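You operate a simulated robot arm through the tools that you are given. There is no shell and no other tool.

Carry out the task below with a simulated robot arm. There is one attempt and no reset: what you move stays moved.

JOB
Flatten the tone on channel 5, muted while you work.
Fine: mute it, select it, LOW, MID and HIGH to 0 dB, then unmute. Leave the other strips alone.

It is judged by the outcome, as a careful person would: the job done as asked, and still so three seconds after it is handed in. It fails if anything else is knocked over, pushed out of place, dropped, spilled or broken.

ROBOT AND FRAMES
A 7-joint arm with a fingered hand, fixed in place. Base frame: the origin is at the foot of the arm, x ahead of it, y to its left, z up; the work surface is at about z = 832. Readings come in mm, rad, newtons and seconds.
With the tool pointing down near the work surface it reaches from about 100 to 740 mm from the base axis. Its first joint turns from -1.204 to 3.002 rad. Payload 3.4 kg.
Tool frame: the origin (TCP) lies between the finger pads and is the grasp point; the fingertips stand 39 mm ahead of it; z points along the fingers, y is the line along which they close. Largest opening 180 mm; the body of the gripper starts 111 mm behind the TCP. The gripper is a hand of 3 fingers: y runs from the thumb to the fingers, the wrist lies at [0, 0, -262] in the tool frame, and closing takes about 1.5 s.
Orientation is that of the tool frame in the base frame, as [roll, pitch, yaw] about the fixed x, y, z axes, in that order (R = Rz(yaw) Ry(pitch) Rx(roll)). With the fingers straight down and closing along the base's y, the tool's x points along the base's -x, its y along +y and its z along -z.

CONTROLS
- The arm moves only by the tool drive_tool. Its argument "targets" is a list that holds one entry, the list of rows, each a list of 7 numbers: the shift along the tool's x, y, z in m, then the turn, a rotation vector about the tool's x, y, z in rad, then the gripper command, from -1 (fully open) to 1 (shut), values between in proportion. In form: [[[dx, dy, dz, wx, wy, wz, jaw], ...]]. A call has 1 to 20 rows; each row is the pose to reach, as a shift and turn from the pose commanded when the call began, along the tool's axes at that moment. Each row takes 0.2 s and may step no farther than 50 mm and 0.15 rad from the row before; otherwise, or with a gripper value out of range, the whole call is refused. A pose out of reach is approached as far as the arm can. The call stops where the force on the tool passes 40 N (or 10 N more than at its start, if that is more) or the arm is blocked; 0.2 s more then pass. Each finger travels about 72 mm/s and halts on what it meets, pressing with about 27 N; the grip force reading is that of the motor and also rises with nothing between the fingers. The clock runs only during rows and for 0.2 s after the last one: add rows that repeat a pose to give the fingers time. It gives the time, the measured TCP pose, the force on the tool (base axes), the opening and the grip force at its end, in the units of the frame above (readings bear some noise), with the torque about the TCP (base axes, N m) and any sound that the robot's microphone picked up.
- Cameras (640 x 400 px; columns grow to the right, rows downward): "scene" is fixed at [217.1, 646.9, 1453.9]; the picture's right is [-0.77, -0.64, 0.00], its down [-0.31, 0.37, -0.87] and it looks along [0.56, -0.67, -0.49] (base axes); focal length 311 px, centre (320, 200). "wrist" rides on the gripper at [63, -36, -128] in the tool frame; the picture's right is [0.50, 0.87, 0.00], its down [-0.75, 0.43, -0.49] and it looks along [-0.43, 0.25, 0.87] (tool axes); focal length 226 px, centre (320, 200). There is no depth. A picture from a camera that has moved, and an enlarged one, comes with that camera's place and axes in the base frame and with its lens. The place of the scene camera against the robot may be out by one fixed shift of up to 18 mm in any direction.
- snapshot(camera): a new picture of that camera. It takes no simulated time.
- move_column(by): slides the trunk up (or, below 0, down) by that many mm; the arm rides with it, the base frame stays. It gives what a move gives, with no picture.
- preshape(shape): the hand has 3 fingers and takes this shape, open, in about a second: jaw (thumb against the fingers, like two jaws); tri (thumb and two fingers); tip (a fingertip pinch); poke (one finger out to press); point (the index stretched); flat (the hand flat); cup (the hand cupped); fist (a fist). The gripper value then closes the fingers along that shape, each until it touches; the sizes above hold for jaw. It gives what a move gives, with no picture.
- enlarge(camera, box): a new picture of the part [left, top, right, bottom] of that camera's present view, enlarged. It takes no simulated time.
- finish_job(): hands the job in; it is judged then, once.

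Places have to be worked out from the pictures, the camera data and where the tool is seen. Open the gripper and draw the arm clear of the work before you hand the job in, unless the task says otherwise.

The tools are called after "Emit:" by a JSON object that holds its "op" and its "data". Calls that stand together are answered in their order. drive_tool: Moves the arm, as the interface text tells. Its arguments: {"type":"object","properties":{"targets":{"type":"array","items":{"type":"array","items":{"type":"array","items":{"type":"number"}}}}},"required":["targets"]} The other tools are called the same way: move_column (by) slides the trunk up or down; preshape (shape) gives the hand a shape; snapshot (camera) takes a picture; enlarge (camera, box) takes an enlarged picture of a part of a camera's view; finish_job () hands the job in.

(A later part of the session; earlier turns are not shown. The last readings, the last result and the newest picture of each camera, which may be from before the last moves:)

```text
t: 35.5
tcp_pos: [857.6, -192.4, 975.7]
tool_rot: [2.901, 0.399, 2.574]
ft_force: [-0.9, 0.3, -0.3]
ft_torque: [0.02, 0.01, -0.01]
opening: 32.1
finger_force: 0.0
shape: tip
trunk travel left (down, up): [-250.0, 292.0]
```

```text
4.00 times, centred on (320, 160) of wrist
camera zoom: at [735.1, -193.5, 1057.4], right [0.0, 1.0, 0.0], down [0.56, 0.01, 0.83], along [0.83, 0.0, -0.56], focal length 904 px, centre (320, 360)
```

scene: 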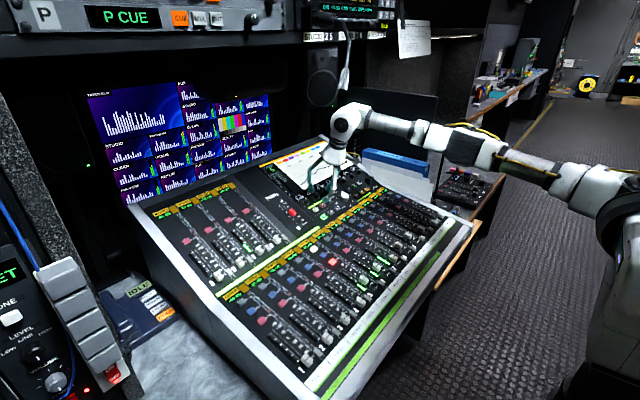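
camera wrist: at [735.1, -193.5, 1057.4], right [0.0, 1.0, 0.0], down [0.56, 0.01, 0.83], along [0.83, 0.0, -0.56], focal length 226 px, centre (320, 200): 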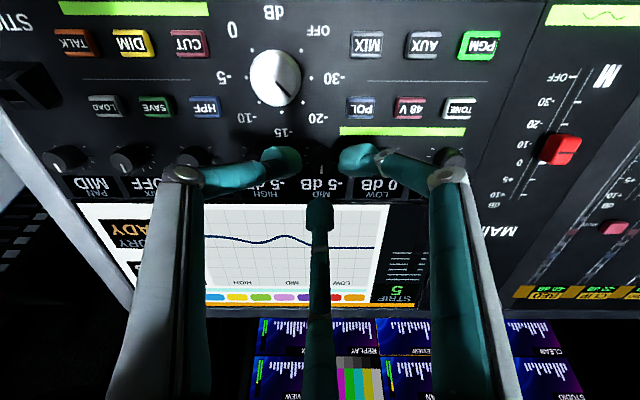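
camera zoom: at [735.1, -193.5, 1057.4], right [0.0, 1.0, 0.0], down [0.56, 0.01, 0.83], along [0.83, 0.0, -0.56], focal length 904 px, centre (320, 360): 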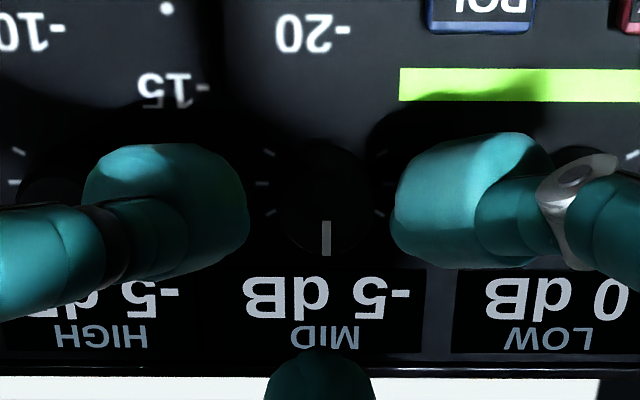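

The MID knob is 1.4 mm to the left-hand (+y) side of the axis and otherwise aligned. I correct that and descend 34 mm to the same relative depth as on LOW.

Emit:
{"op": "drive_tool", "data": {"targets": [[[0.0006, 0.0011, 0.01, 0, 0, 0, 0.64], [0.0006, 0.0011, 0.02, 0, 0, 0, 0.64], [0.0006, 0.0011, 0.028, 0, 0, 0, 0.64], [0.0006, 0.0011, 0.034, 0, 0, 0, 0.64], [0.0006, 0.0011, 0.034, 0, 0, 0, 0.64]]]}}

Emit:
{"op": "enlarge", "data": {"camera": "wrist", "box": [240, 110, 400, 210]}}

Emit:
{"op": "enlarge", "data": {"camera": "scene", "box": [295, 165, 355, 203]}}

```text
t: 36.7
tcp_pos: [872.4, -192.2, 946.4]
tool_rot: [2.901, 0.398, 2.573]
ft_force: [0.7, -0.1, -0.9]
ft_torque: [-0.03, 0.0, -0.04]
opening: 32.2
finger_force: 0.1
shape: tip
trunk travel left (down, up): [-250.0, 292.0]
```

```text
4.00 times, centred on (320, 160) of wrist
camera zoom: at [750.3, -192.5, 1027.3], right [0.0, 1.0, 0.0], down [0.56, 0.0, 0.83], along [0.83, 0.0, -0.56], focal length 904 px, centre (320, 360)
```

zoom: 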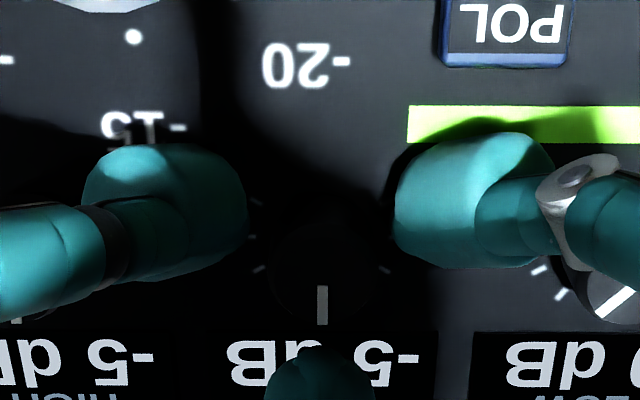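

```text
10.53 times, centred on (325, 184) of scene
camera zoom: at [217.1, 646.9, 1453.9], right [-0.77, -0.64, 0.0], down [-0.31, 0.37, -0.87], along [0.56, -0.67, -0.49], focal length 3271 px, centre (267, 368)
```

zoom: 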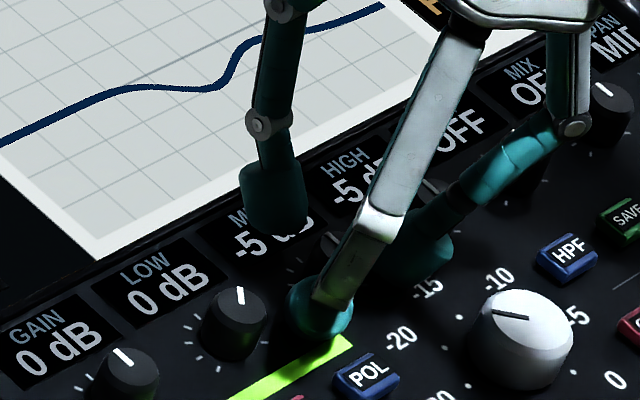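

Aligned the same way as on LOW with no contact force. I close on the MID knob.

Emit:
{"op": "drive_tool", "data": {"targets": [[[0, 0, 0, 0, 0, 0, 0.72], [0, 0, 0, 0, 0, 0, 0.78], [0, 0, 0, 0, 0, 0, 0.82], [0, 0, 0, 0, 0, 0, 0.82]]]}}

Emit:
{"op": "enlarge", "data": {"camera": "wrist", "box": [240, 110, 400, 210]}}

```text
t: 37.7
tcp_pos: [872.4, -192.0, 944.6]
tool_rot: [2.899, 0.397, 2.573]
ft_force: [2.3, -1.3, 0.1]
ft_torque: [-0.08, -0.03, 0.0]
opening: 13.1
finger_force: 26.8
shape: tip
trunk travel left (down, up): [-250.0, 292.0]
```

```text
4.00 times, centred on (320, 160) of wrist
camera zoom: at [750.6, -192.7, 1027.3], right [0.0, 1.0, 0.0], down [0.56, 0.0, 0.83], along [0.83, 0.0, -0.56], focal length 904 px, centre (320, 360)
```

zoom: 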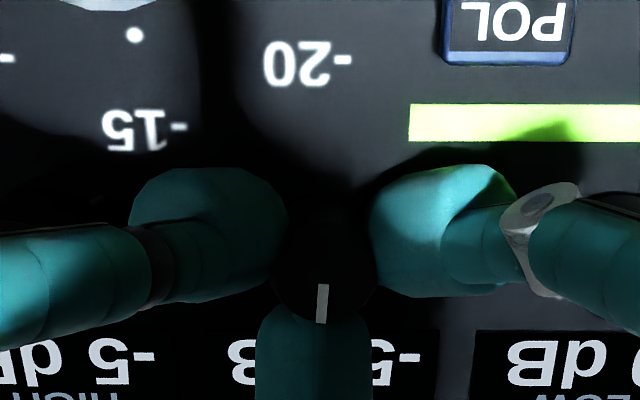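

MID is gripped and still shows -5 dB. I turn it clockwise by 0.3 rad as worked for one step on LOW.

Emit:
{"op": "drive_tool", "data": {"targets": [[[0, 0, 0, 0, 0, 0.1, 0.82], [0, 0, 0, 0, 0, 0.2, 0.82], [0, 0, 0, 0, 0, 0.3, 0.82], [0, 0, 0, 0, 0, 0.3, 0.82]]]}}

Emit:
{"op": "enlarge", "data": {"camera": "wrist", "box": [240, 110, 400, 210]}}

Emit:
{"op": "enlarge", "data": {"camera": "scene", "box": [295, 165, 355, 203]}}

```text
t: 38.7
tcp_pos: [871.3, -193.1, 945.0]
tool_rot: [2.794, 0.307, 2.264]
ft_force: [0.2, -1.9, -0.5]
ft_torque: [-0.12, 0.03, -0.06]
opening: 13.0
finger_force: 26.5
shape: tip
trunk travel left (down, up): [-250.0, 292.0]
```

```text
4.00 times, centred on (320, 160) of wrist
camera zoom: at [752.7, -171.6, 1028.5], right [0.26, 0.96, 0.13], down [0.53, -0.25, 0.81], along [0.81, -0.15, -0.57], focal length 904 px, centre (320, 360)
```

zoom: 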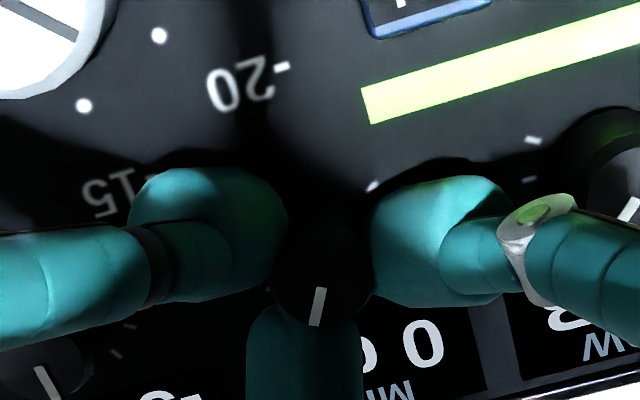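

```text
10.53 times, centred on (325, 184) of scene
camera zoom: at [217.1, 646.9, 1453.9], right [-0.77, -0.64, 0.0], down [-0.31, 0.37, -0.87], along [0.56, -0.67, -0.49], focal length 3271 px, centre (267, 368)
```

zoom: 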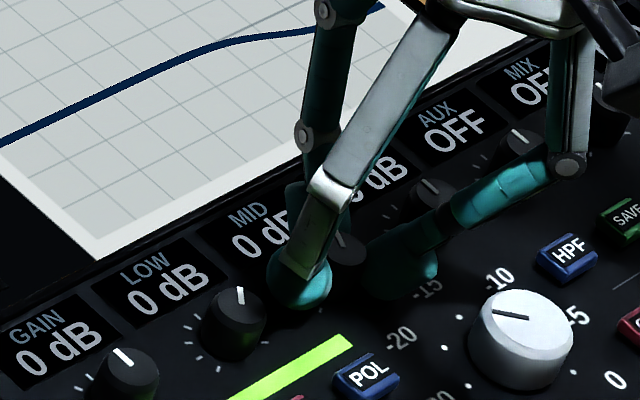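

MID now reads 0 dB. I release and lift off 35 mm.

Emit:
{"op": "drive_tool", "data": {"targets": [[[0, 0, 0, 0, 0, 0, 0.75], [0, 0, 0, 0, 0, 0, 0.64], [0, 0, 0, 0, 0, 0, 0.64], [0, 0, -0.015, 0, 0, 0, 0.64], [0, 0, -0.035, 0, 0, 0, 0.64], [0, 0, -0.035, 0, 0, 0, 0.64]]]}}

Emit:
{"op": "enlarge", "data": {"camera": "scene", "box": [285, 155, 365, 205]}}

Emit:
{"op": "snapshot", "data": {"camera": "wrist"}}

```text
t: 40.1
tcp_pos: [855.7, -191.6, 978.0]
tool_rot: [2.794, 0.309, 2.267]
ft_force: [0.2, 0.2, -0.1]
ft_torque: [-0.02, 0.02, 0.0]
opening: 32.2
finger_force: 0.1
shape: tip
trunk travel left (down, up): [-250.0, 292.0]
```

```text
8.00 times, centred on (325, 180) of scene
camera zoom: at [217.1, 646.9, 1453.9], right [-0.77, -0.64, 0.0], down [-0.31, 0.37, -0.87], along [0.56, -0.67, -0.49], focal length 2486 px, centre (280, 360)
```

zoom: 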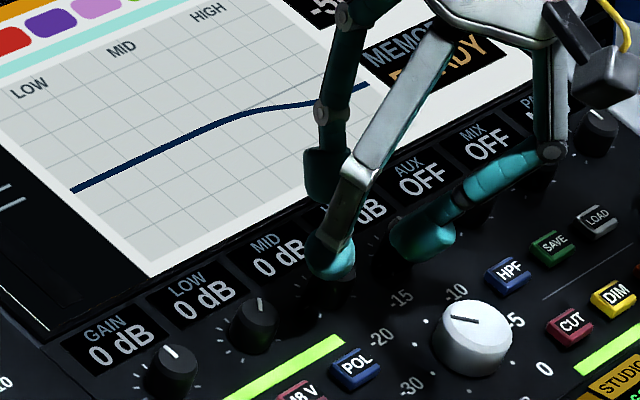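

```text
taken
camera wrist: at [736.1, -171.6, 1060.9], right [0.26, 0.96, 0.13], down [0.53, -0.25, 0.81], along [0.81, -0.14, -0.57], focal length 226 px, centre (320, 200)
```

wrist: 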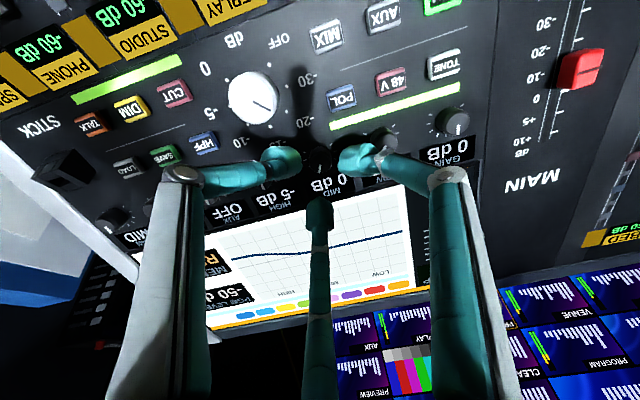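

LOW and MID both read 0 dB. I shift 58.5 mm right over the HIGH knob and spin back 0.3 rad.

Emit:
{"op": "drive_tool", "data": {"targets": [[[-0.0107, -0.01, 0, 0, 0, -0.075, 0.64], [-0.0214, -0.02, 0, 0, 0, -0.15, 0.64], [-0.0321, -0.03, 0, 0, 0, -0.225, 0.64], [-0.0428, -0.0399, 0, 0, 0, -0.3, 0.64], [-0.0428, -0.0399, 0, 0, 0, -0.3, 0.64]]]}}

Emit:
{"op": "snapshot", "data": {"camera": "wrist"}}

Emit:
{"op": "enlarge", "data": {"camera": "wrist", "box": [240, 110, 400, 210]}}

Emit:
{"op": "snapshot", "data": {"camera": "scene"}}

```text
t: 41.3
tcp_pos: [855.3, -250.3, 977.8]
tool_rot: [2.903, 0.399, 2.575]
ft_force: [-0.3, -0.9, 0.1]
ft_torque: [0.0, 0.02, 0.01]
opening: 32.0
finger_force: 0.2
shape: tip
trunk travel left (down, up): [-250.0, 292.0]
```

```text
taken
camera wrist: at [733.3, -251.4, 1058.6], right [0.0, 1.0, 0.0], down [0.56, 0.0, 0.83], along [0.83, 0.0, -0.56], focal length 226 px, centre (320, 200)
```

wrist: 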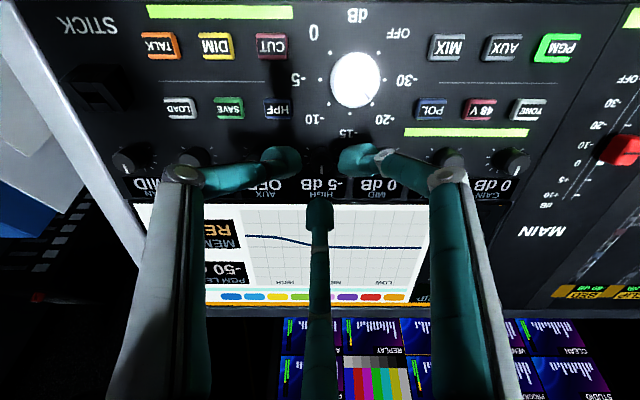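

```text
4.00 times, centred on (320, 160) of wrist
camera zoom: at [733.3, -251.4, 1058.6], right [0.0, 1.0, 0.0], down [0.56, 0.0, 0.83], along [0.83, 0.0, -0.56], focal length 904 px, centre (320, 360)
```

zoom: 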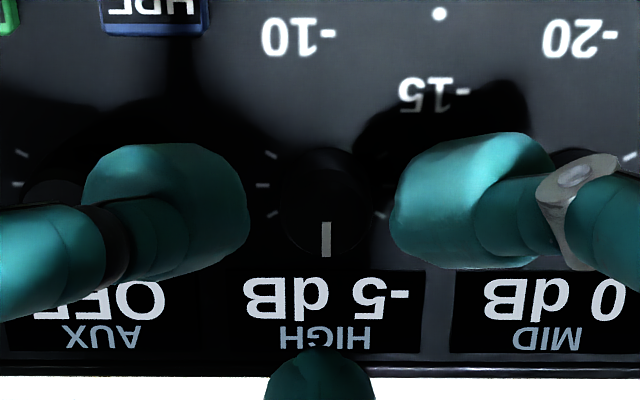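

```text
taken
```

scene: 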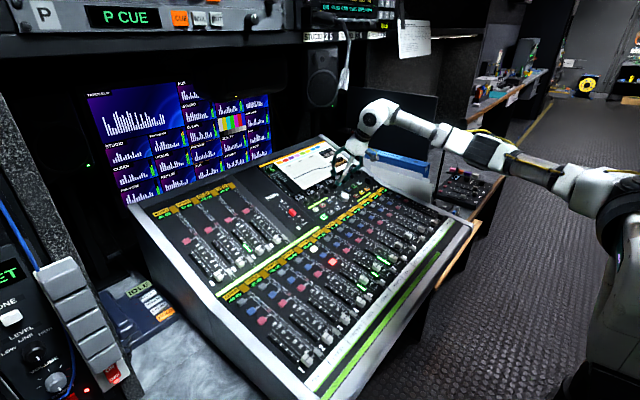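

HIGH sits 1.4 mm to +y of the axis, just as MID did. I correct and descend 34 mm onto it.

Emit:
{"op": "drive_tool", "data": {"targets": [[[0.0006, 0.0011, 0.01, 0, 0, 0, 0.64], [0.0006, 0.0011, 0.02, 0, 0, 0, 0.64], [0.0006, 0.0011, 0.028, 0, 0, 0, 0.64], [0.0006, 0.0011, 0.034, 0, 0, 0, 0.64], [0.0006, 0.0011, 0.034, 0, 0, 0, 0.64]]]}}

Emit:
{"op": "enlarge", "data": {"camera": "wrist", "box": [240, 110, 400, 210]}}

```text
t: 42.5
tcp_pos: [870.7, -248.9, 947.1]
tool_rot: [2.9, 0.398, 2.573]
ft_force: [0.1, 0.5, -0.5]
ft_torque: [-0.01, 0.02, 0.01]
opening: 32.2
finger_force: 0.0
shape: tip
trunk travel left (down, up): [-250.0, 292.0]
```

```text
4.00 times, centred on (320, 160) of wrist
camera zoom: at [748.6, -250.4, 1028.3], right [0.0, 1.0, 0.0], down [0.56, 0.0, 0.83], along [0.83, 0.0, -0.56], focal length 904 px, centre (320, 360)
```

zoom: 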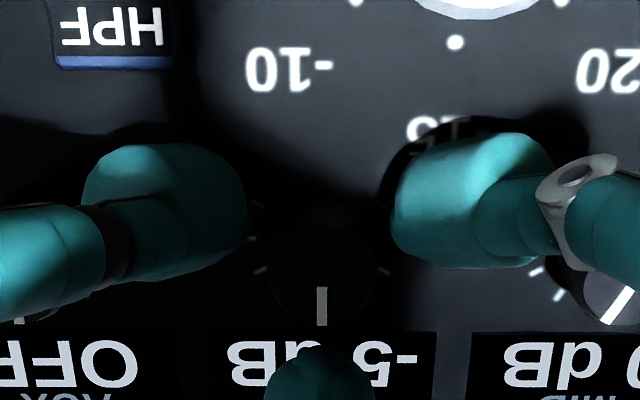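

Well aligned and no contact. I close on the HIGH knob and turn it clockwise 0.3 rad.

Emit:
{"op": "drive_tool", "data": {"targets": [[[0, 0, 0, 0, 0, 0, 0.72], [0, 0, 0, 0, 0, 0, 0.78], [0, 0, 0, 0, 0, 0, 0.82], [0, 0, 0, 0, 0, 0, 0.82], [0, 0, 0, 0, 0, 0.1, 0.82], [0, 0, 0, 0, 0, 0.2, 0.82], [0, 0, 0, 0, 0, 0.3, 0.82], [0, 0, 0, 0, 0, 0.3, 0.82]]]}}

Emit:
{"op": "enlarge", "data": {"camera": "wrist", "box": [240, 110, 400, 210]}}

Emit:
{"op": "enlarge", "data": {"camera": "scene", "box": [295, 155, 375, 205]}}

```text
t: 44.3
tcp_pos: [871.2, -249.7, 947.7]
tool_rot: [2.795, 0.309, 2.266]
ft_force: [-2.5, -4.1, 1.6]
ft_torque: [-0.15, 0.11, -0.08]
opening: 13.7
finger_force: 27.1
shape: tip
trunk travel left (down, up): [-250.0, 292.0]
```

```text
4.00 times, centred on (320, 160) of wrist
camera zoom: at [751.7, -229.1, 1029.6], right [0.26, 0.96, 0.13], down [0.53, -0.25, 0.81], along [0.81, -0.15, -0.57], focal length 904 px, centre (320, 360)
```

zoom: 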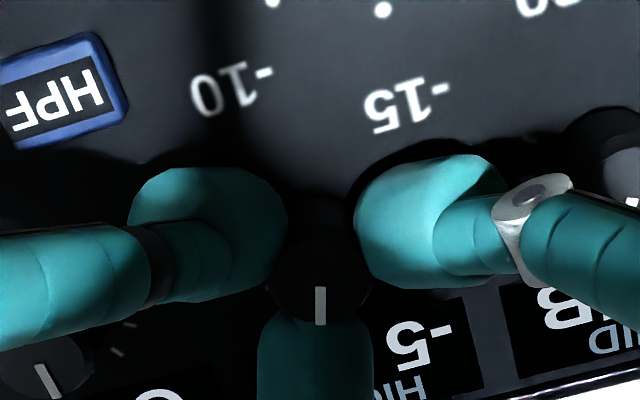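

```text
8.00 times, centred on (335, 180) of scene
camera zoom: at [217.1, 646.9, 1453.9], right [-0.77, -0.64, 0.0], down [-0.31, 0.37, -0.87], along [0.56, -0.67, -0.49], focal length 2486 px, centre (200, 360)
```

zoom: 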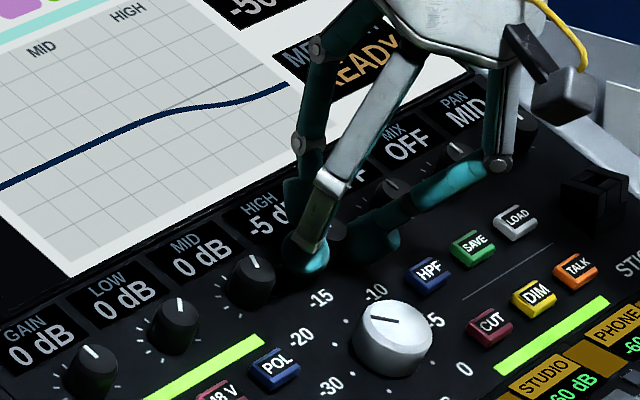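

HIGH still reads -5 dB, just short of its step. I turn a bit further in small increments.

Emit:
{"op": "drive_tool", "data": {"targets": [[[0, 0, 0, 0, 0, 0.03, 0.82], [0, 0, 0, 0, 0, 0.06, 0.82], [0, 0, 0, 0, 0, 0.06, 0.82]]]}}

Emit:
{"op": "enlarge", "data": {"camera": "wrist", "box": [240, 110, 400, 210]}}

Emit:
{"op": "enlarge", "data": {"camera": "scene", "box": [295, 155, 375, 205]}}

```text
t: 45.1
tcp_pos: [870.9, -249.9, 948.5]
tool_rot: [2.776, 0.288, 2.206]
ft_force: [-2.3, -5.2, 0.5]
ft_torque: [-0.21, 0.08, -0.1]
opening: 13.5
finger_force: 26.6
shape: tip
trunk travel left (down, up): [-250.0, 292.0]
```

```text
4.00 times, centred on (320, 160) of wrist
camera zoom: at [752.8, -224.8, 1030.2], right [0.31, 0.94, 0.15], down [0.51, -0.3, 0.8], along [0.8, -0.17, -0.57], focal length 904 px, centre (320, 360)
```

zoom: 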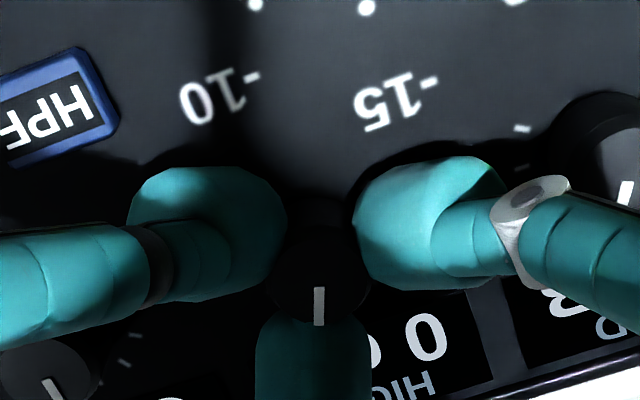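

```text
8.00 times, centred on (335, 180) of scene
camera zoom: at [217.1, 646.9, 1453.9], right [-0.77, -0.64, 0.0], down [-0.31, 0.37, -0.87], along [0.56, -0.67, -0.49], focal length 2486 px, centre (200, 360)
```

zoom: 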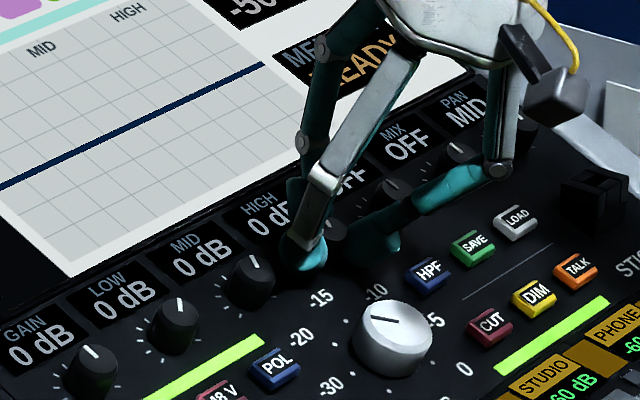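

HIGH reads 0 dB and the curve is flat. I add a small 0.05 rad margin past the step, then check before releasing.

Emit:
{"op": "drive_tool", "data": {"targets": [[[0, 0, 0, 0, 0, 0.025, 0.82], [0, 0, 0, 0, 0, 0.05, 0.82], [0, 0, 0, 0, 0, 0.05, 0.82]]]}}

Emit:
{"op": "enlarge", "data": {"camera": "wrist", "box": [240, 110, 400, 210]}}

```text
t: 45.9
tcp_pos: [870.9, -249.4, 948.0]
tool_rot: [2.763, 0.27, 2.158]
ft_force: [-1.8, -6.1, -0.1]
ft_torque: [-0.29, 0.17, -0.13]
opening: 13.6
finger_force: 26.8
shape: tip
trunk travel left (down, up): [-250.0, 292.0]
```

```text
4.00 times, centred on (320, 160) of wrist
camera zoom: at [754.0, -221.4, 1030.8], right [0.36, 0.92, 0.18], down [0.5, -0.34, 0.8], along [0.79, -0.2, -0.58], focal length 904 px, centre (320, 360)
```

zoom: 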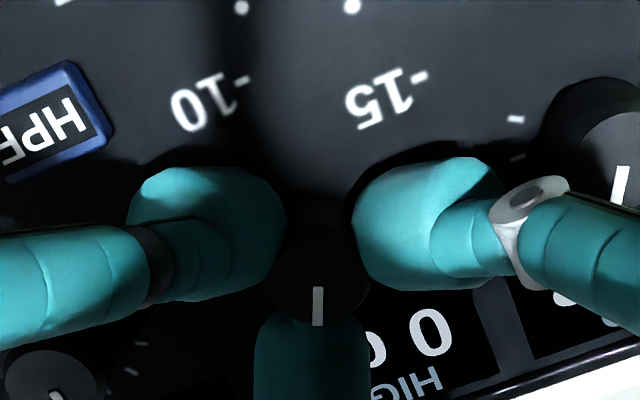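

HIGH stays at 0 dB. I open the fingers, lift clear along the tool axis, and read all displays again.

Emit:
{"op": "drive_tool", "data": {"targets": [[[0, 0, 0, 0, 0, 0, 0.75], [0, 0, 0, 0, 0, 0, 0.64], [0, 0, 0, 0, 0, 0, 0.64], [0, 0, -0.015, 0, 0, 0, 0.64], [0, 0, -0.035, 0, 0, 0, 0.64], [0, 0, -0.06, 0, 0, 0, 0.64], [0, 0, -0.06, 0, 0, 0, 0.64]]]}}

Emit:
{"op": "enlarge", "data": {"camera": "scene", "box": [265, 140, 385, 215]}}

Emit:
{"op": "snapshot", "data": {"camera": "wrist"}}

Emit:
{"op": "snapshot", "data": {"camera": "scene"}}

```text
t: 47.5
tcp_pos: [844.0, -248.2, 999.1]
tool_rot: [2.763, 0.268, 2.159]
ft_force: [0.2, -0.2, 0.2]
ft_torque: [0.0, -0.01, 0.02]
opening: 32.4
finger_force: 0.0
shape: tip
trunk travel left (down, up): [-250.0, 292.0]
```

```text
5.33 times, centred on (325, 178) of scene
camera zoom: at [217.1, 646.9, 1453.9], right [-0.77, -0.64, 0.0], down [-0.31, 0.37, -0.87], along [0.56, -0.67, -0.49], focal length 1657 px, centre (293, 320)
```

zoom: 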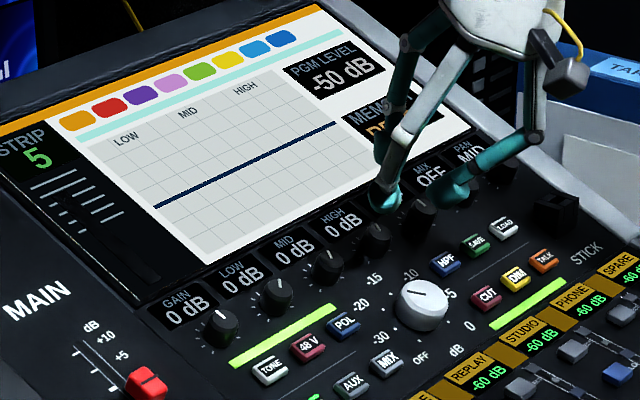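

```text
taken
camera wrist: at [727.7, -220.6, 1083.5], right [0.35, 0.92, 0.17], down [0.5, -0.34, 0.8], along [0.79, -0.2, -0.58], focal length 226 px, centre (320, 200)
```

wrist: 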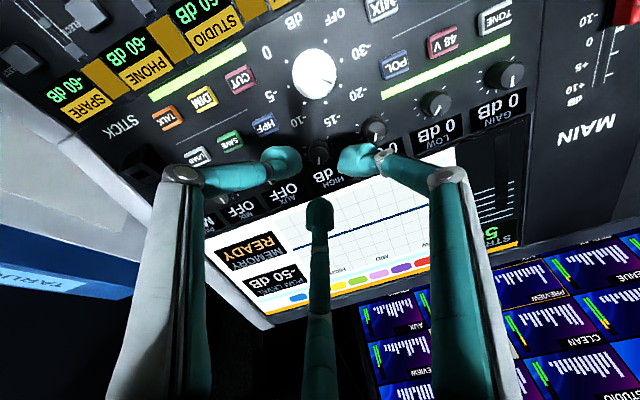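

```text
taken
```

scene: 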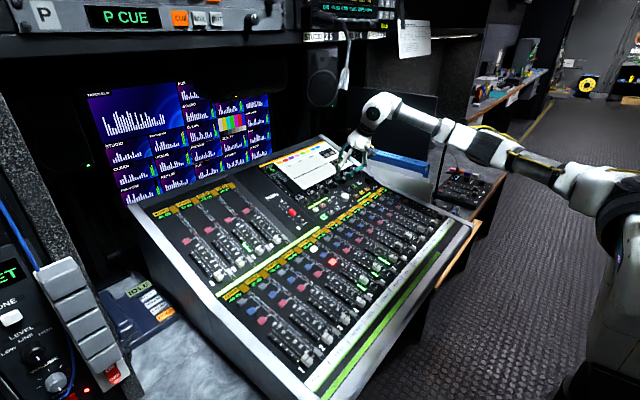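

All four displays read 0 dB and the curve is flat; strip 5 is still muted and selected. I draw back to the left over the desk while unwinding the hand's spin, so that I can change to the poke shape in free air.

Emit:
{"op": "drive_tool", "data": {"targets": [[[0.0153, -0.0014, -0.0051, 0, 0, -0.133, 0.64], [0.0306, -0.0027, -0.0101, 0, 0, -0.266, 0.64], [0.0459, -0.0041, -0.0152, 0, 0, -0.399, 0.64], [0.0611, -0.0055, -0.0203, 0, 0, -0.531, 0.64], [0.0764, -0.0069, -0.0254, 0, 0, -0.664, 0.64], [0.0917, -0.0082, -0.0304, 0, 0, -0.797, 0.64], [0.107, -0.0096, -0.0355, 0, 0, -0.93, 0.64], [0.107, -0.0096, -0.0355, 0, 0, -0.93, 0.64]]]}}

```text
t: 49.3
tcp_pos: [763.9, -169.4, 1001.7]
tool_rot: [-3.14, 0.46, -3.14]
ft_force: [-0.8, 0.3, 0.7]
ft_torque: [-0.01, -0.03, 0.01]
opening: 31.9
finger_force: 0.0
shape: tip
trunk travel left (down, up): [-250.0, 292.0]
```

Orientation is back in line with the base. I move further left and level the tilt to 0.175 rad, then change to the poke shape.

Emit:
{"op": "drive_tool", "data": {"targets": [[[0.0207, 0.0273, -0.0055, 0, 0.071, 0, 0.64], [0.0414, 0.0545, -0.011, 0, 0.1425, 0, 0.64], [0.0621, 0.0818, -0.0166, 0, 0.214, 0, 0.64], [0.0828, 0.109, -0.0221, 0, 0.285, 0, 0.64], [0.0828, 0.109, -0.0221, 0, 0.285, 0, 0.64]]]}}

Emit:
{"op": "preshape", "data": {"shape": "poke"}}

Emit:
{"op": "snapshot", "data": {"camera": "wrist"}}

Emit:
{"op": "snapshot", "data": {"camera": "scene"}}

```text
t: 50.5
tcp_pos: [679.2, -60.0, 985.3]
tool_rot: [-3.141, 0.176, 3.141]
ft_force: [-0.3, 0.0, -1.5]
ft_torque: [0.02, -0.01, 0.0]
opening: 32.2
finger_force: 0.0
shape: tip
trunk travel left (down, up): [-250.0, 292.0]
```

```text
t: 51.4
tcp_pos: [679.1, -57.7, 984.5]
tool_rot: [-3.141, 0.177, 3.14]
ft_force: [0.2, 0.5, -1.3]
ft_torque: [-0.01, 0.0, 0.0]
opening: 0.0
finger_force: 0.0
shape: poke
trunk travel left (down, up): [-250.0, 292.0]
```

```text
taken
camera wrist: at [594.5, -95.2, 1098.9], right [-0.49, 0.87, -0.09], down [0.66, 0.44, 0.62], along [0.57, 0.25, -0.78], focal length 226 px, centre (320, 200)
```

wrist: 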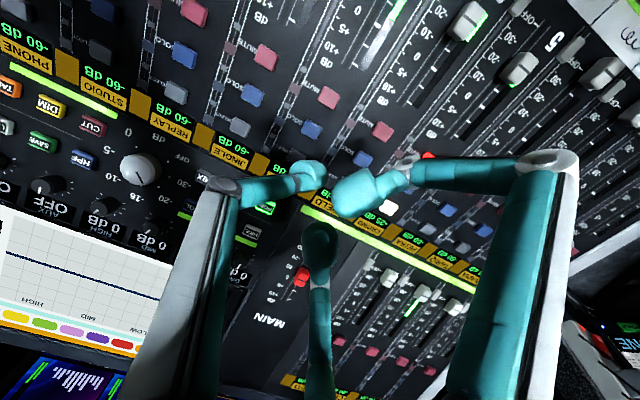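

```text
taken
```

scene: 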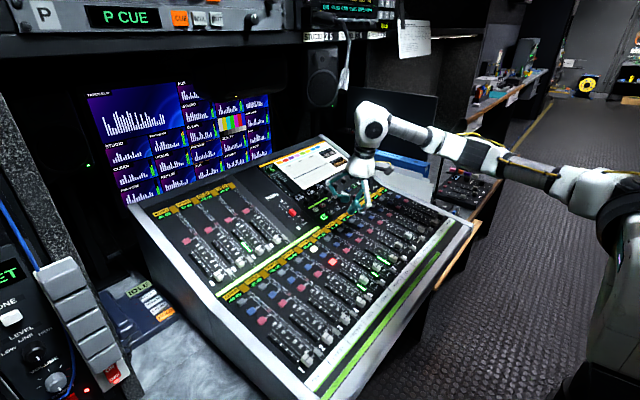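

The hand is in poke shape. I move over to hover above channel 5's mute key again (contact TCP was about (650, 74, 888)).

Emit:
{"op": "drive_tool", "data": {"targets": [[[0.0108, 0.0333, 0.006, 0, 0, 0, -1], [0.0216, 0.0667, 0.016, 0, 0, 0, -1], [0.0323, 0.1, 0.031, 0, 0, 0, -1], [0.0431, 0.1333, 0.0483, 0, 0, 0, -1], [0.0431, 0.1333, 0.0483, 0, 0, 0, -1]]]}}

Emit:
{"op": "enlarge", "data": {"camera": "wrist", "box": [220, 100, 420, 225]}}

Emit:
{"op": "enlarge", "data": {"camera": "scene", "box": [280, 200, 400, 275]}}

```text
t: 52.6
tcp_pos: [645.9, 71.3, 927.5]
tool_rot: [3.141, 0.176, -3.142]
ft_force: [0.6, 0.0, 0.3]
ft_torque: [0.0, 0.01, -0.01]
opening: 0.2
finger_force: 0.0
shape: poke
trunk travel left (down, up): [-250.0, 292.0]
```

```text
3.20 times, centred on (320, 162) of wrist
camera zoom: at [560.7, 35.1, 1042.3], right [-0.49, 0.87, -0.09], down [0.66, 0.44, 0.62], along [0.57, 0.25, -0.78], focal length 723 px, centre (320, 320)
```

zoom: 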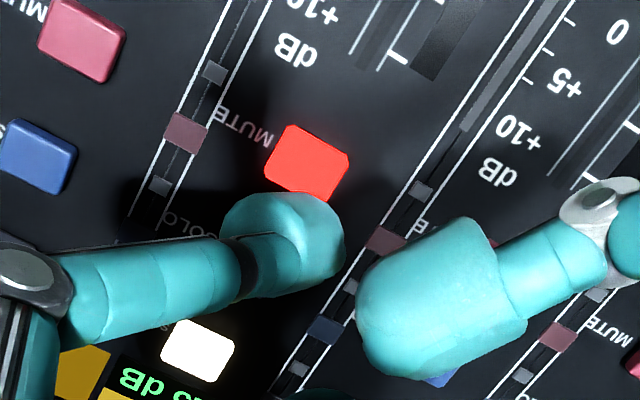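

```text
5.33 times, centred on (340, 238) of scene
camera zoom: at [217.1, 646.9, 1453.9], right [-0.77, -0.64, 0.0], down [-0.31, 0.37, -0.87], along [0.56, -0.67, -0.49], focal length 1657 px, centre (213, 0)
```

zoom: 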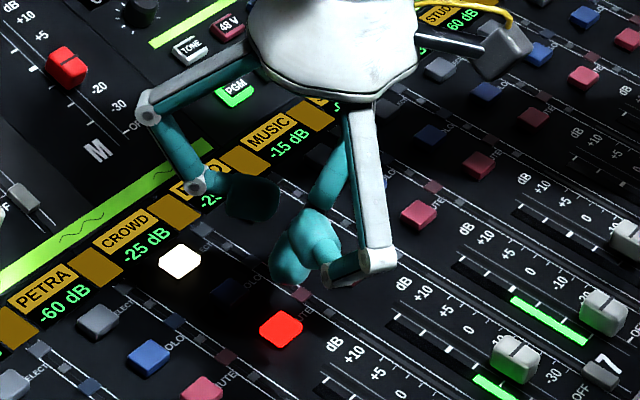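

Muted (red) and selected (white) keys are both lit on channel 5. Its meter now reads -25 dB with the flat EQ. I shift 3 mm to centre on the mute key and descend most of the way.

Emit:
{"op": "drive_tool", "data": {"targets": [[[0.003, 0.0028, 0.01, 0, 0, 0, -1], [0.003, 0.0028, 0.02, 0, 0, 0, -1], [0.003, 0.0028, 0.03, 0, 0, 0, -1], [0.003, 0.0028, 0.034, 0, 0, 0, -1], [0.003, 0.0028, 0.034, 0, 0, 0, -1]]]}}

Emit:
{"op": "enlarge", "data": {"camera": "wrist", "box": [240, 110, 400, 210]}}

Emit:
{"op": "enlarge", "data": {"camera": "scene", "box": [290, 220, 370, 270]}}

```text
t: 53.8
tcp_pos: [649.7, 76.1, 894.2]
tool_rot: [-3.141, 0.177, -3.141]
ft_force: [0.5, -0.2, -0.7]
ft_torque: [0.01, 0.02, 0.01]
opening: 0.0
finger_force: 0.2
shape: poke
trunk travel left (down, up): [-250.0, 292.0]
```

```text
4.00 times, centred on (320, 160) of wrist
camera zoom: at [565.3, 39.7, 1008.9], right [-0.49, 0.87, -0.09], down [0.66, 0.44, 0.62], along [0.57, 0.25, -0.78], focal length 904 px, centre (320, 360)
```

zoom: 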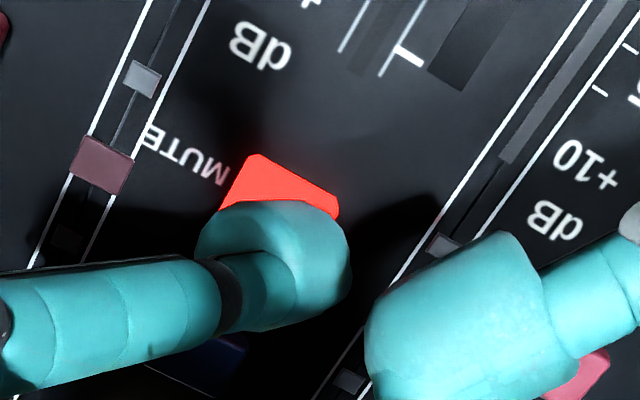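

```text
8.00 times, centred on (330, 245) of scene
camera zoom: at [217.1, 646.9, 1453.9], right [-0.77, -0.64, 0.0], down [-0.31, 0.37, -0.87], along [0.56, -0.67, -0.49], focal length 2486 px, centre (240, -160)
```

zoom: 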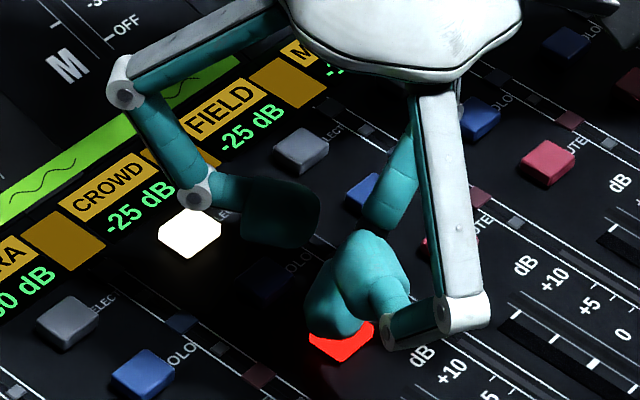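

Aligned over the lit mute key. I go down another 4.5 mm and feel for the press.

Emit:
{"op": "drive_tool", "data": {"targets": [[[0, -0.001, 0.002, 0, 0, 0, -1], [0, -0.001, 0.0035, 0, 0, 0, -1], [0, -0.001, 0.0045, 0, 0, 0, -1]]]}}

```text
t: 54.6
tcp_pos: [651.0, 75.9, 890.4]
tool_rot: [-3.139, 0.175, -3.14]
ft_force: [-0.3, 0.8, 1.0]
ft_torque: [0.03, 0.04, 0.02]
opening: 0.0
finger_force: 0.0
shape: poke
trunk travel left (down, up): [-250.0, 292.0]
```

No click yet; I ease down in 1 mm steps.

Emit:
{"op": "drive_tool", "data": {"targets": [[[0, 0, 0.001, 0, 0, 0, -1], [0, 0, 0.002, 0, 0, 0, -1]]]}}

```text
t: 55.2
tcp_pos: [650.7, 76.0, 888.6]
tool_rot: [-3.139, 0.176, 3.141]
ft_force: [-0.5, 0.8, 2.1]
ft_torque: [-0.02, 0.03, -0.01]
opening: 0.0
finger_force: 0.1
shape: poke
trunk travel left (down, up): [-250.0, 292.0]
heard: click
```

A click was heard. I lift straight off 40 mm and look at the mute key.

Emit:
{"op": "drive_tool", "data": {"targets": [[[0, 0, -0.015, 0, 0, 0, -1], [0, 0, -0.04, 0, 0, 0, -1], [0, 0, -0.04, 0, 0, 0, -1]]]}}

Emit:
{"op": "enlarge", "data": {"camera": "wrist", "box": [220, 80, 460, 230]}}

Emit:
{"op": "enlarge", "data": {"camera": "scene", "box": [270, 190, 430, 290]}}

```text
t: 56.0
tcp_pos: [644.7, 74.6, 927.4]
tool_rot: [-3.138, 0.177, 3.141]
ft_force: [-0.3, -0.4, -0.1]
ft_torque: [-0.01, 0.0, -0.01]
opening: 0.0
finger_force: 0.0
shape: poke
trunk travel left (down, up): [-250.0, 292.0]
```

```text
2.67 times, centred on (340, 155) of wrist
camera zoom: at [560.0, 38.6, 1041.5], right [-0.49, 0.87, -0.09], down [0.66, 0.44, 0.62], along [0.57, 0.24, -0.78], focal length 603 px, centre (267, 320)
```

zoom: 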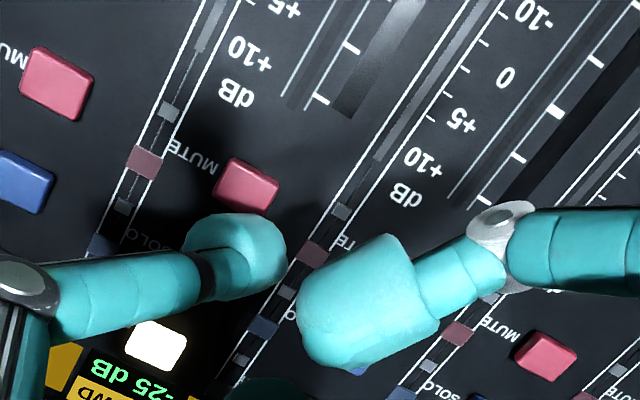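

```text
4.00 times, centred on (350, 240) of scene
camera zoom: at [217.1, 646.9, 1453.9], right [-0.77, -0.64, 0.0], down [-0.31, 0.37, -0.87], along [0.56, -0.67, -0.49], focal length 1243 px, centre (200, 40)
```

zoom: 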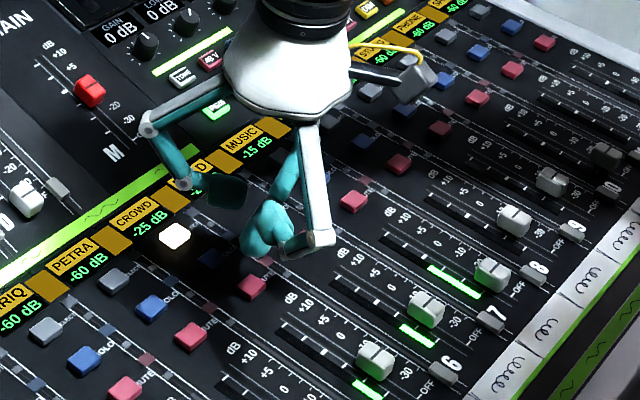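

Channel 5 is unmuted (key dark), with SELECT lit and all other keys unchanged. Now I retreat from the desk, low and backwards, so I can see to the microphone that I nudged earlier.

Emit:
{"op": "drive_tool", "data": {"targets": [[[0.037, 0, -0.022, 0, 0, 0, -1], [0.0745, 0, -0.04, 0, 0, 0, -1], [0.1118, 0, -0.058, 0, 0, 0, -1], [0.149, 0, -0.076, 0, 0, 0, -1], [0.1863, 0, -0.0943, 0, 0, 0, -1], [0.1863, 0, -0.0943, 0, 0, 0, -1]]]}}

Emit:
{"op": "snapshot", "data": {"camera": "scene"}}

Emit:
{"op": "enlarge", "data": {"camera": "scene", "box": [340, 30, 460, 150]}}

Emit:
{"op": "enlarge", "data": {"camera": "scene", "box": [220, 130, 480, 292]}}

```text
t: 57.4
tcp_pos: [464.1, 75.8, 984.2]
tool_rot: [-3.141, 0.177, -3.138]
ft_force: [-1.1, -0.2, 0.2]
ft_torque: [-0.01, 0.03, 0.01]
opening: 0.0
finger_force: 0.0
shape: poke
out of reach, approached as far as the arm can: row 5, 6
trunk travel left (down, up): [-250.0, 292.0]
```

```text
taken
```

scene: 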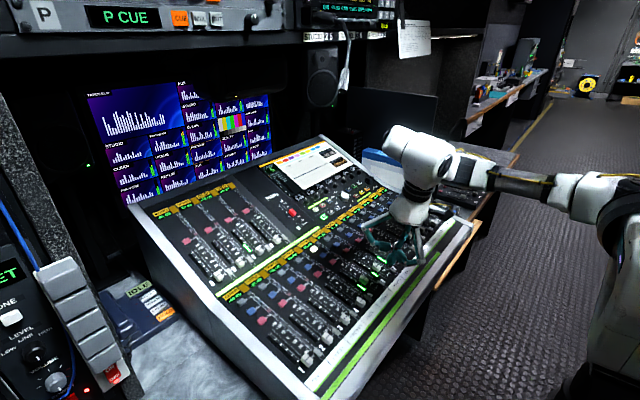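

```text
3.33 times, centred on (400, 90) of scene
camera zoom: at [217.1, 646.9, 1453.9], right [-0.77, -0.64, 0.0], down [-0.31, 0.37, -0.87], along [0.56, -0.67, -0.49], focal length 1036 px, centre (53, 567)
```

zoom: 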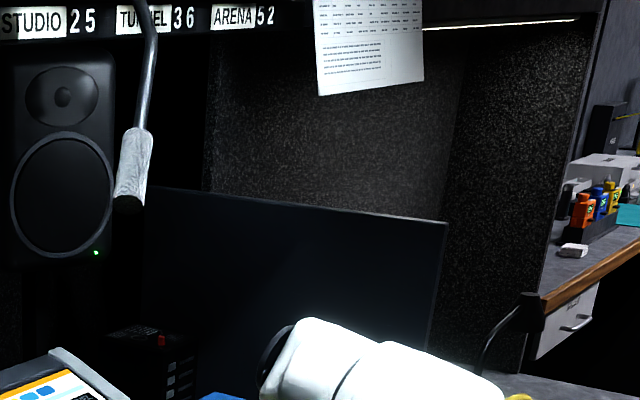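

```text
2.46 times, centred on (350, 211) of scene
camera zoom: at [217.1, 646.9, 1453.9], right [-0.77, -0.64, 0.0], down [-0.31, 0.37, -0.87], along [0.56, -0.67, -0.49], focal length 765 px, centre (246, 173)
```

zoom: 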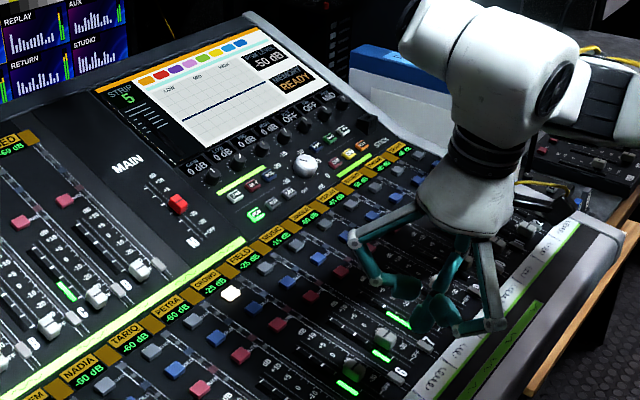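

The desk is in the wanted state; the microphone tip sits about 20 px left and 10 px higher in the view than at the start. I raise the trunk 100 mm back to its starting height before approaching it from the left-hand side.

Emit:
{"op": "move_column", "data": {"by": 100}}

Emit:
{"op": "snapshot", "data": {"camera": "scene"}}

```text
t: 58.8
tcp_pos: [465.3, 73.2, 1082.3]
tool_rot: [-3.141, 0.175, 3.14]
ft_force: [0.2, -0.1, -0.6]
ft_torque: [0.01, 0.01, 0.0]
opening: 0.1
finger_force: 0.0
shape: poke
trunk travel left (down, up): [-350.0, 192.0]
```

```text
taken
```

scene: 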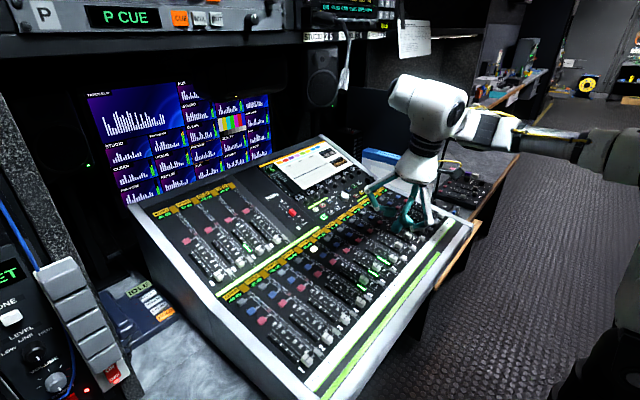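

Everything is clear. I rise and swing to the left of the microphone in two stages, keeping about 100 mm of distance in x, and tilting the finger forward.

Emit:
{"op": "drive_tool", "data": {"targets": [[[-0.004, 0.024, -0.04, 0, -0.085, 0, -1], [-0.008, 0.048, -0.08, 0, -0.17, 0, -1], [-0.012, 0.072, -0.12, 0, -0.255, 0, -1], [-0.016, 0.096, -0.16, 0, -0.34, 0, -1], [-0.02, 0.12, -0.1996, 0, -0.425, 0, -1], [-0.02, 0.12, -0.1996, 0, -0.425, 0, -1]]]}}

Emit:
{"op": "snapshot", "data": {"camera": "scene"}}

Emit:
{"op": "snapshot", "data": {"camera": "wrist"}}

```text
t: 60.2
tcp_pos: [458.8, 197.1, 1284.2]
tool_rot: [-3.136, 0.599, -3.134]
ft_force: [0.2, 0.3, -1.0]
ft_torque: [-0.01, 0.0, 0.0]
opening: 0.0
finger_force: 0.0
shape: poke
out of reach, approached as far as the arm can: row 2, 3, 4, 5, 6
trunk travel left (down, up): [-350.0, 192.0]
```

```text
taken
```

scene: 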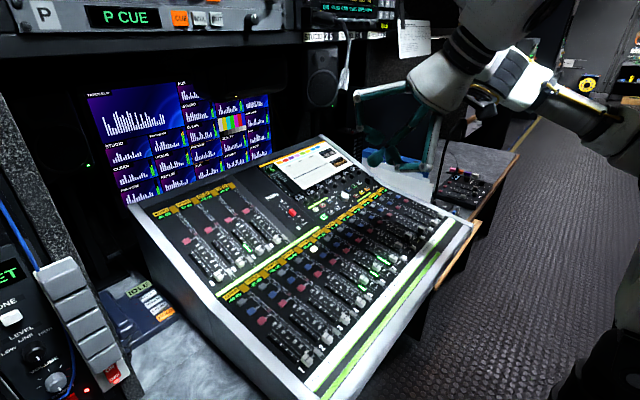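

```text
taken
camera wrist: at [335.1, 161.2, 1354.0], right [-0.42, 0.86, -0.29], down [0.34, 0.44, 0.83], along [0.84, 0.25, -0.48], focal length 226 px, centre (320, 200)
```

wrist: 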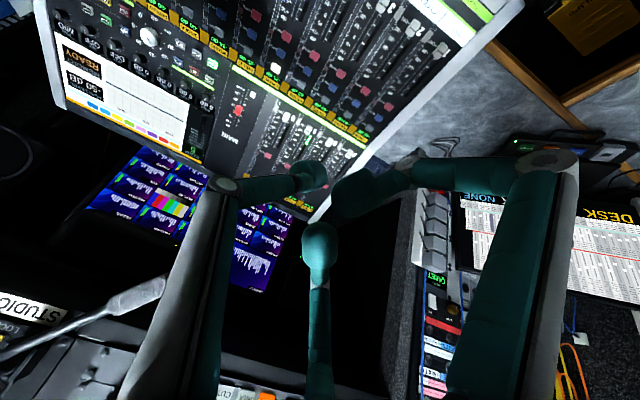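

The microphone (tip now ≈ (597, 125, 1351)) is clearly visible at left in the wrist view and I'm on its +y side. Because the last pose was at a reach limit, I first make a modest forward-up move and check the measured pose.

Emit:
{"op": "drive_tool", "data": {"targets": [[[-0.035, 0, -0.001, 0, -0.05, 0, -1], [-0.07, 0, -0.003, 0, -0.1, 0, -1], [-0.07, 0, -0.003, 0, -0.1, 0, -1]]]}}

Emit:
{"op": "snapshot", "data": {"camera": "wrist"}}

Emit:
{"op": "snapshot", "data": {"camera": "scene"}}

```text
t: 61.0
tcp_pos: [515.2, 197.1, 1325.9]
tool_rot: [-3.139, 0.701, -3.14]
ft_force: [-0.3, 0.6, 0.2]
ft_torque: [0.0, 0.0, -0.03]
opening: 0.0
finger_force: 0.1
shape: poke
trunk travel left (down, up): [-350.0, 192.0]
```

```text
taken
camera wrist: at [383.7, 160.1, 1382.2], right [-0.38, 0.87, -0.32], down [0.26, 0.44, 0.86], along [0.89, 0.25, -0.39], focal length 226 px, centre (320, 200)
```

wrist: 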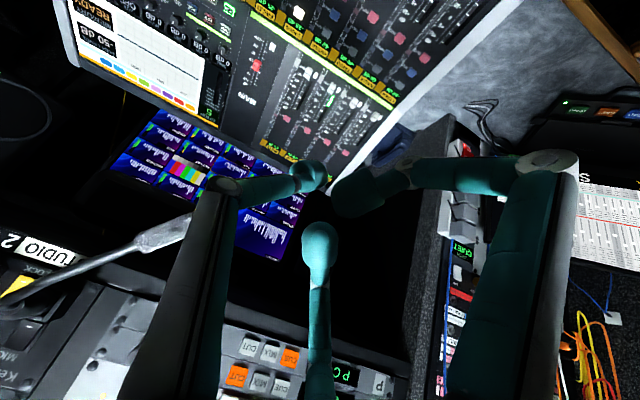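

```text
taken
```

scene: 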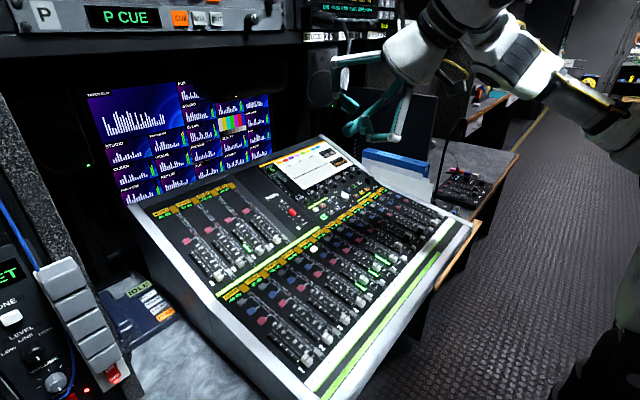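

The pose is tracked properly again. I move up to the pre-contact pose beside the microphone: the finger alongside its body with about 35 mm of gap in y.

Emit:
{"op": "drive_tool", "data": {"targets": [[[-0.029, -0.0023, 0.0002, 0, -0.033, 0, -1], [-0.058, -0.0047, 0.0004, 0, -0.066, 0, -1], [-0.0869, -0.007, 0.0006, 0, -0.1, 0, -1], [-0.0869, -0.007, 0.0006, 0, -0.1, 0, -1]]]}}

Emit:
{"op": "snapshot", "data": {"camera": "wrist"}}

Emit:
{"op": "snapshot", "data": {"camera": "scene"}}

Emit:
{"op": "enlarge", "data": {"camera": "scene", "box": [300, 0, 460, 120]}}

```text
t: 62.0
tcp_pos: [578.6, 189.7, 1382.6]
tool_rot: [-3.141, 0.801, -3.14]
ft_force: [0.0, -1.0, -0.6]
ft_torque: [0.01, -0.02, 0.04]
opening: 0.0
finger_force: 0.0
shape: poke
trunk travel left (down, up): [-350.0, 192.0]
```

```text
taken
camera wrist: at [443.6, 152.0, 1425.9], right [-0.35, 0.87, -0.36], down [0.17, 0.44, 0.88], along [0.92, 0.25, -0.3], focal length 226 px, centre (320, 200)
```

wrist: 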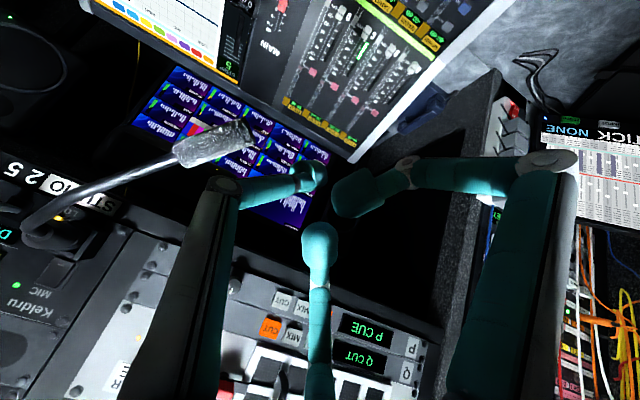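

```text
taken
```

scene: 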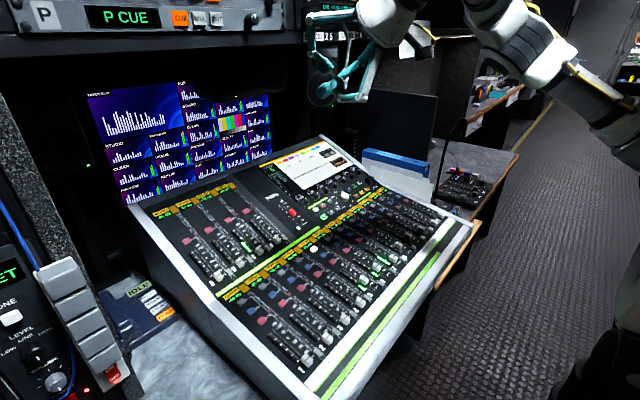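

```text
3.33 times, centred on (380, 60) of scene
camera zoom: at [217.1, 646.9, 1453.9], right [-0.77, -0.64, 0.0], down [-0.31, 0.37, -0.87], along [0.56, -0.67, -0.49], focal length 1036 px, centre (120, 667)
```

zoom: 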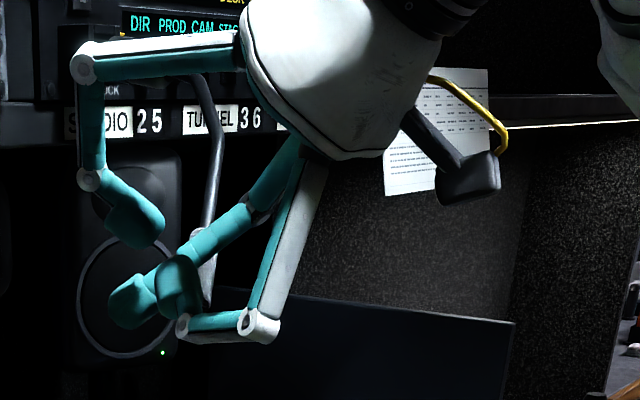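

The microphone body now runs from (615, 93, 1389) to its tip (597, 128, 1354), and the finger will meet it about 10 mm from the tip. I close the gap by 30 mm in -y.

Emit:
{"op": "drive_tool", "data": {"targets": [[[0, -0.01, 0, 0, 0, 0, -1], [0, -0.02, 0, 0, 0, 0, -1], [0, -0.03, 0, 0, 0, 0, -1], [0, -0.03, 0, 0, 0, 0, -1]]]}}

Emit:
{"op": "enlarge", "data": {"camera": "wrist", "box": [150, 80, 390, 230]}}

Emit:
{"op": "enlarge", "data": {"camera": "scene", "box": [340, 30, 460, 150]}}

```text
t: 63.0
tcp_pos: [580.8, 159.5, 1381.7]
tool_rot: [-3.139, 0.802, -3.141]
ft_force: [0.2, 0.6, -0.3]
ft_torque: [0.0, -0.04, -0.01]
opening: 0.0
finger_force: 0.1
shape: poke
trunk travel left (down, up): [-350.0, 192.0]
```

```text
2.67 times, centred on (270, 155) of wrist
camera zoom: at [444.3, 122.6, 1425.4], right [-0.35, 0.87, -0.36], down [0.17, 0.44, 0.88], along [0.92, 0.25, -0.3], focal length 603 px, centre (453, 320)
```

zoom: 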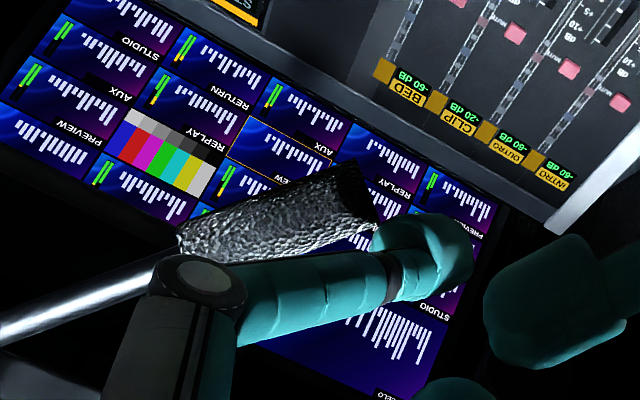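

```text
3.33 times, centred on (400, 90) of scene
camera zoom: at [217.1, 646.9, 1453.9], right [-0.77, -0.64, 0.0], down [-0.31, 0.37, -0.87], along [0.56, -0.67, -0.49], focal length 1036 px, centre (53, 567)
```

zoom: 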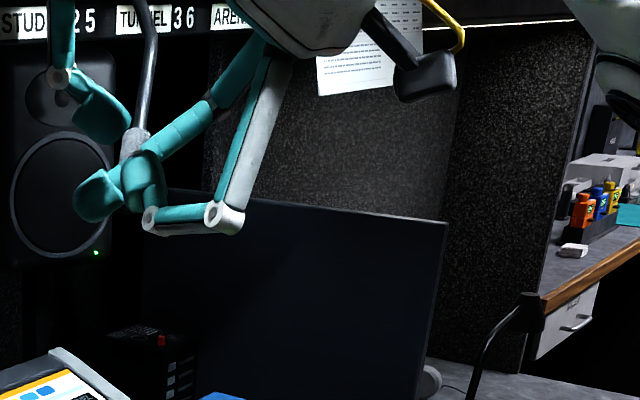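

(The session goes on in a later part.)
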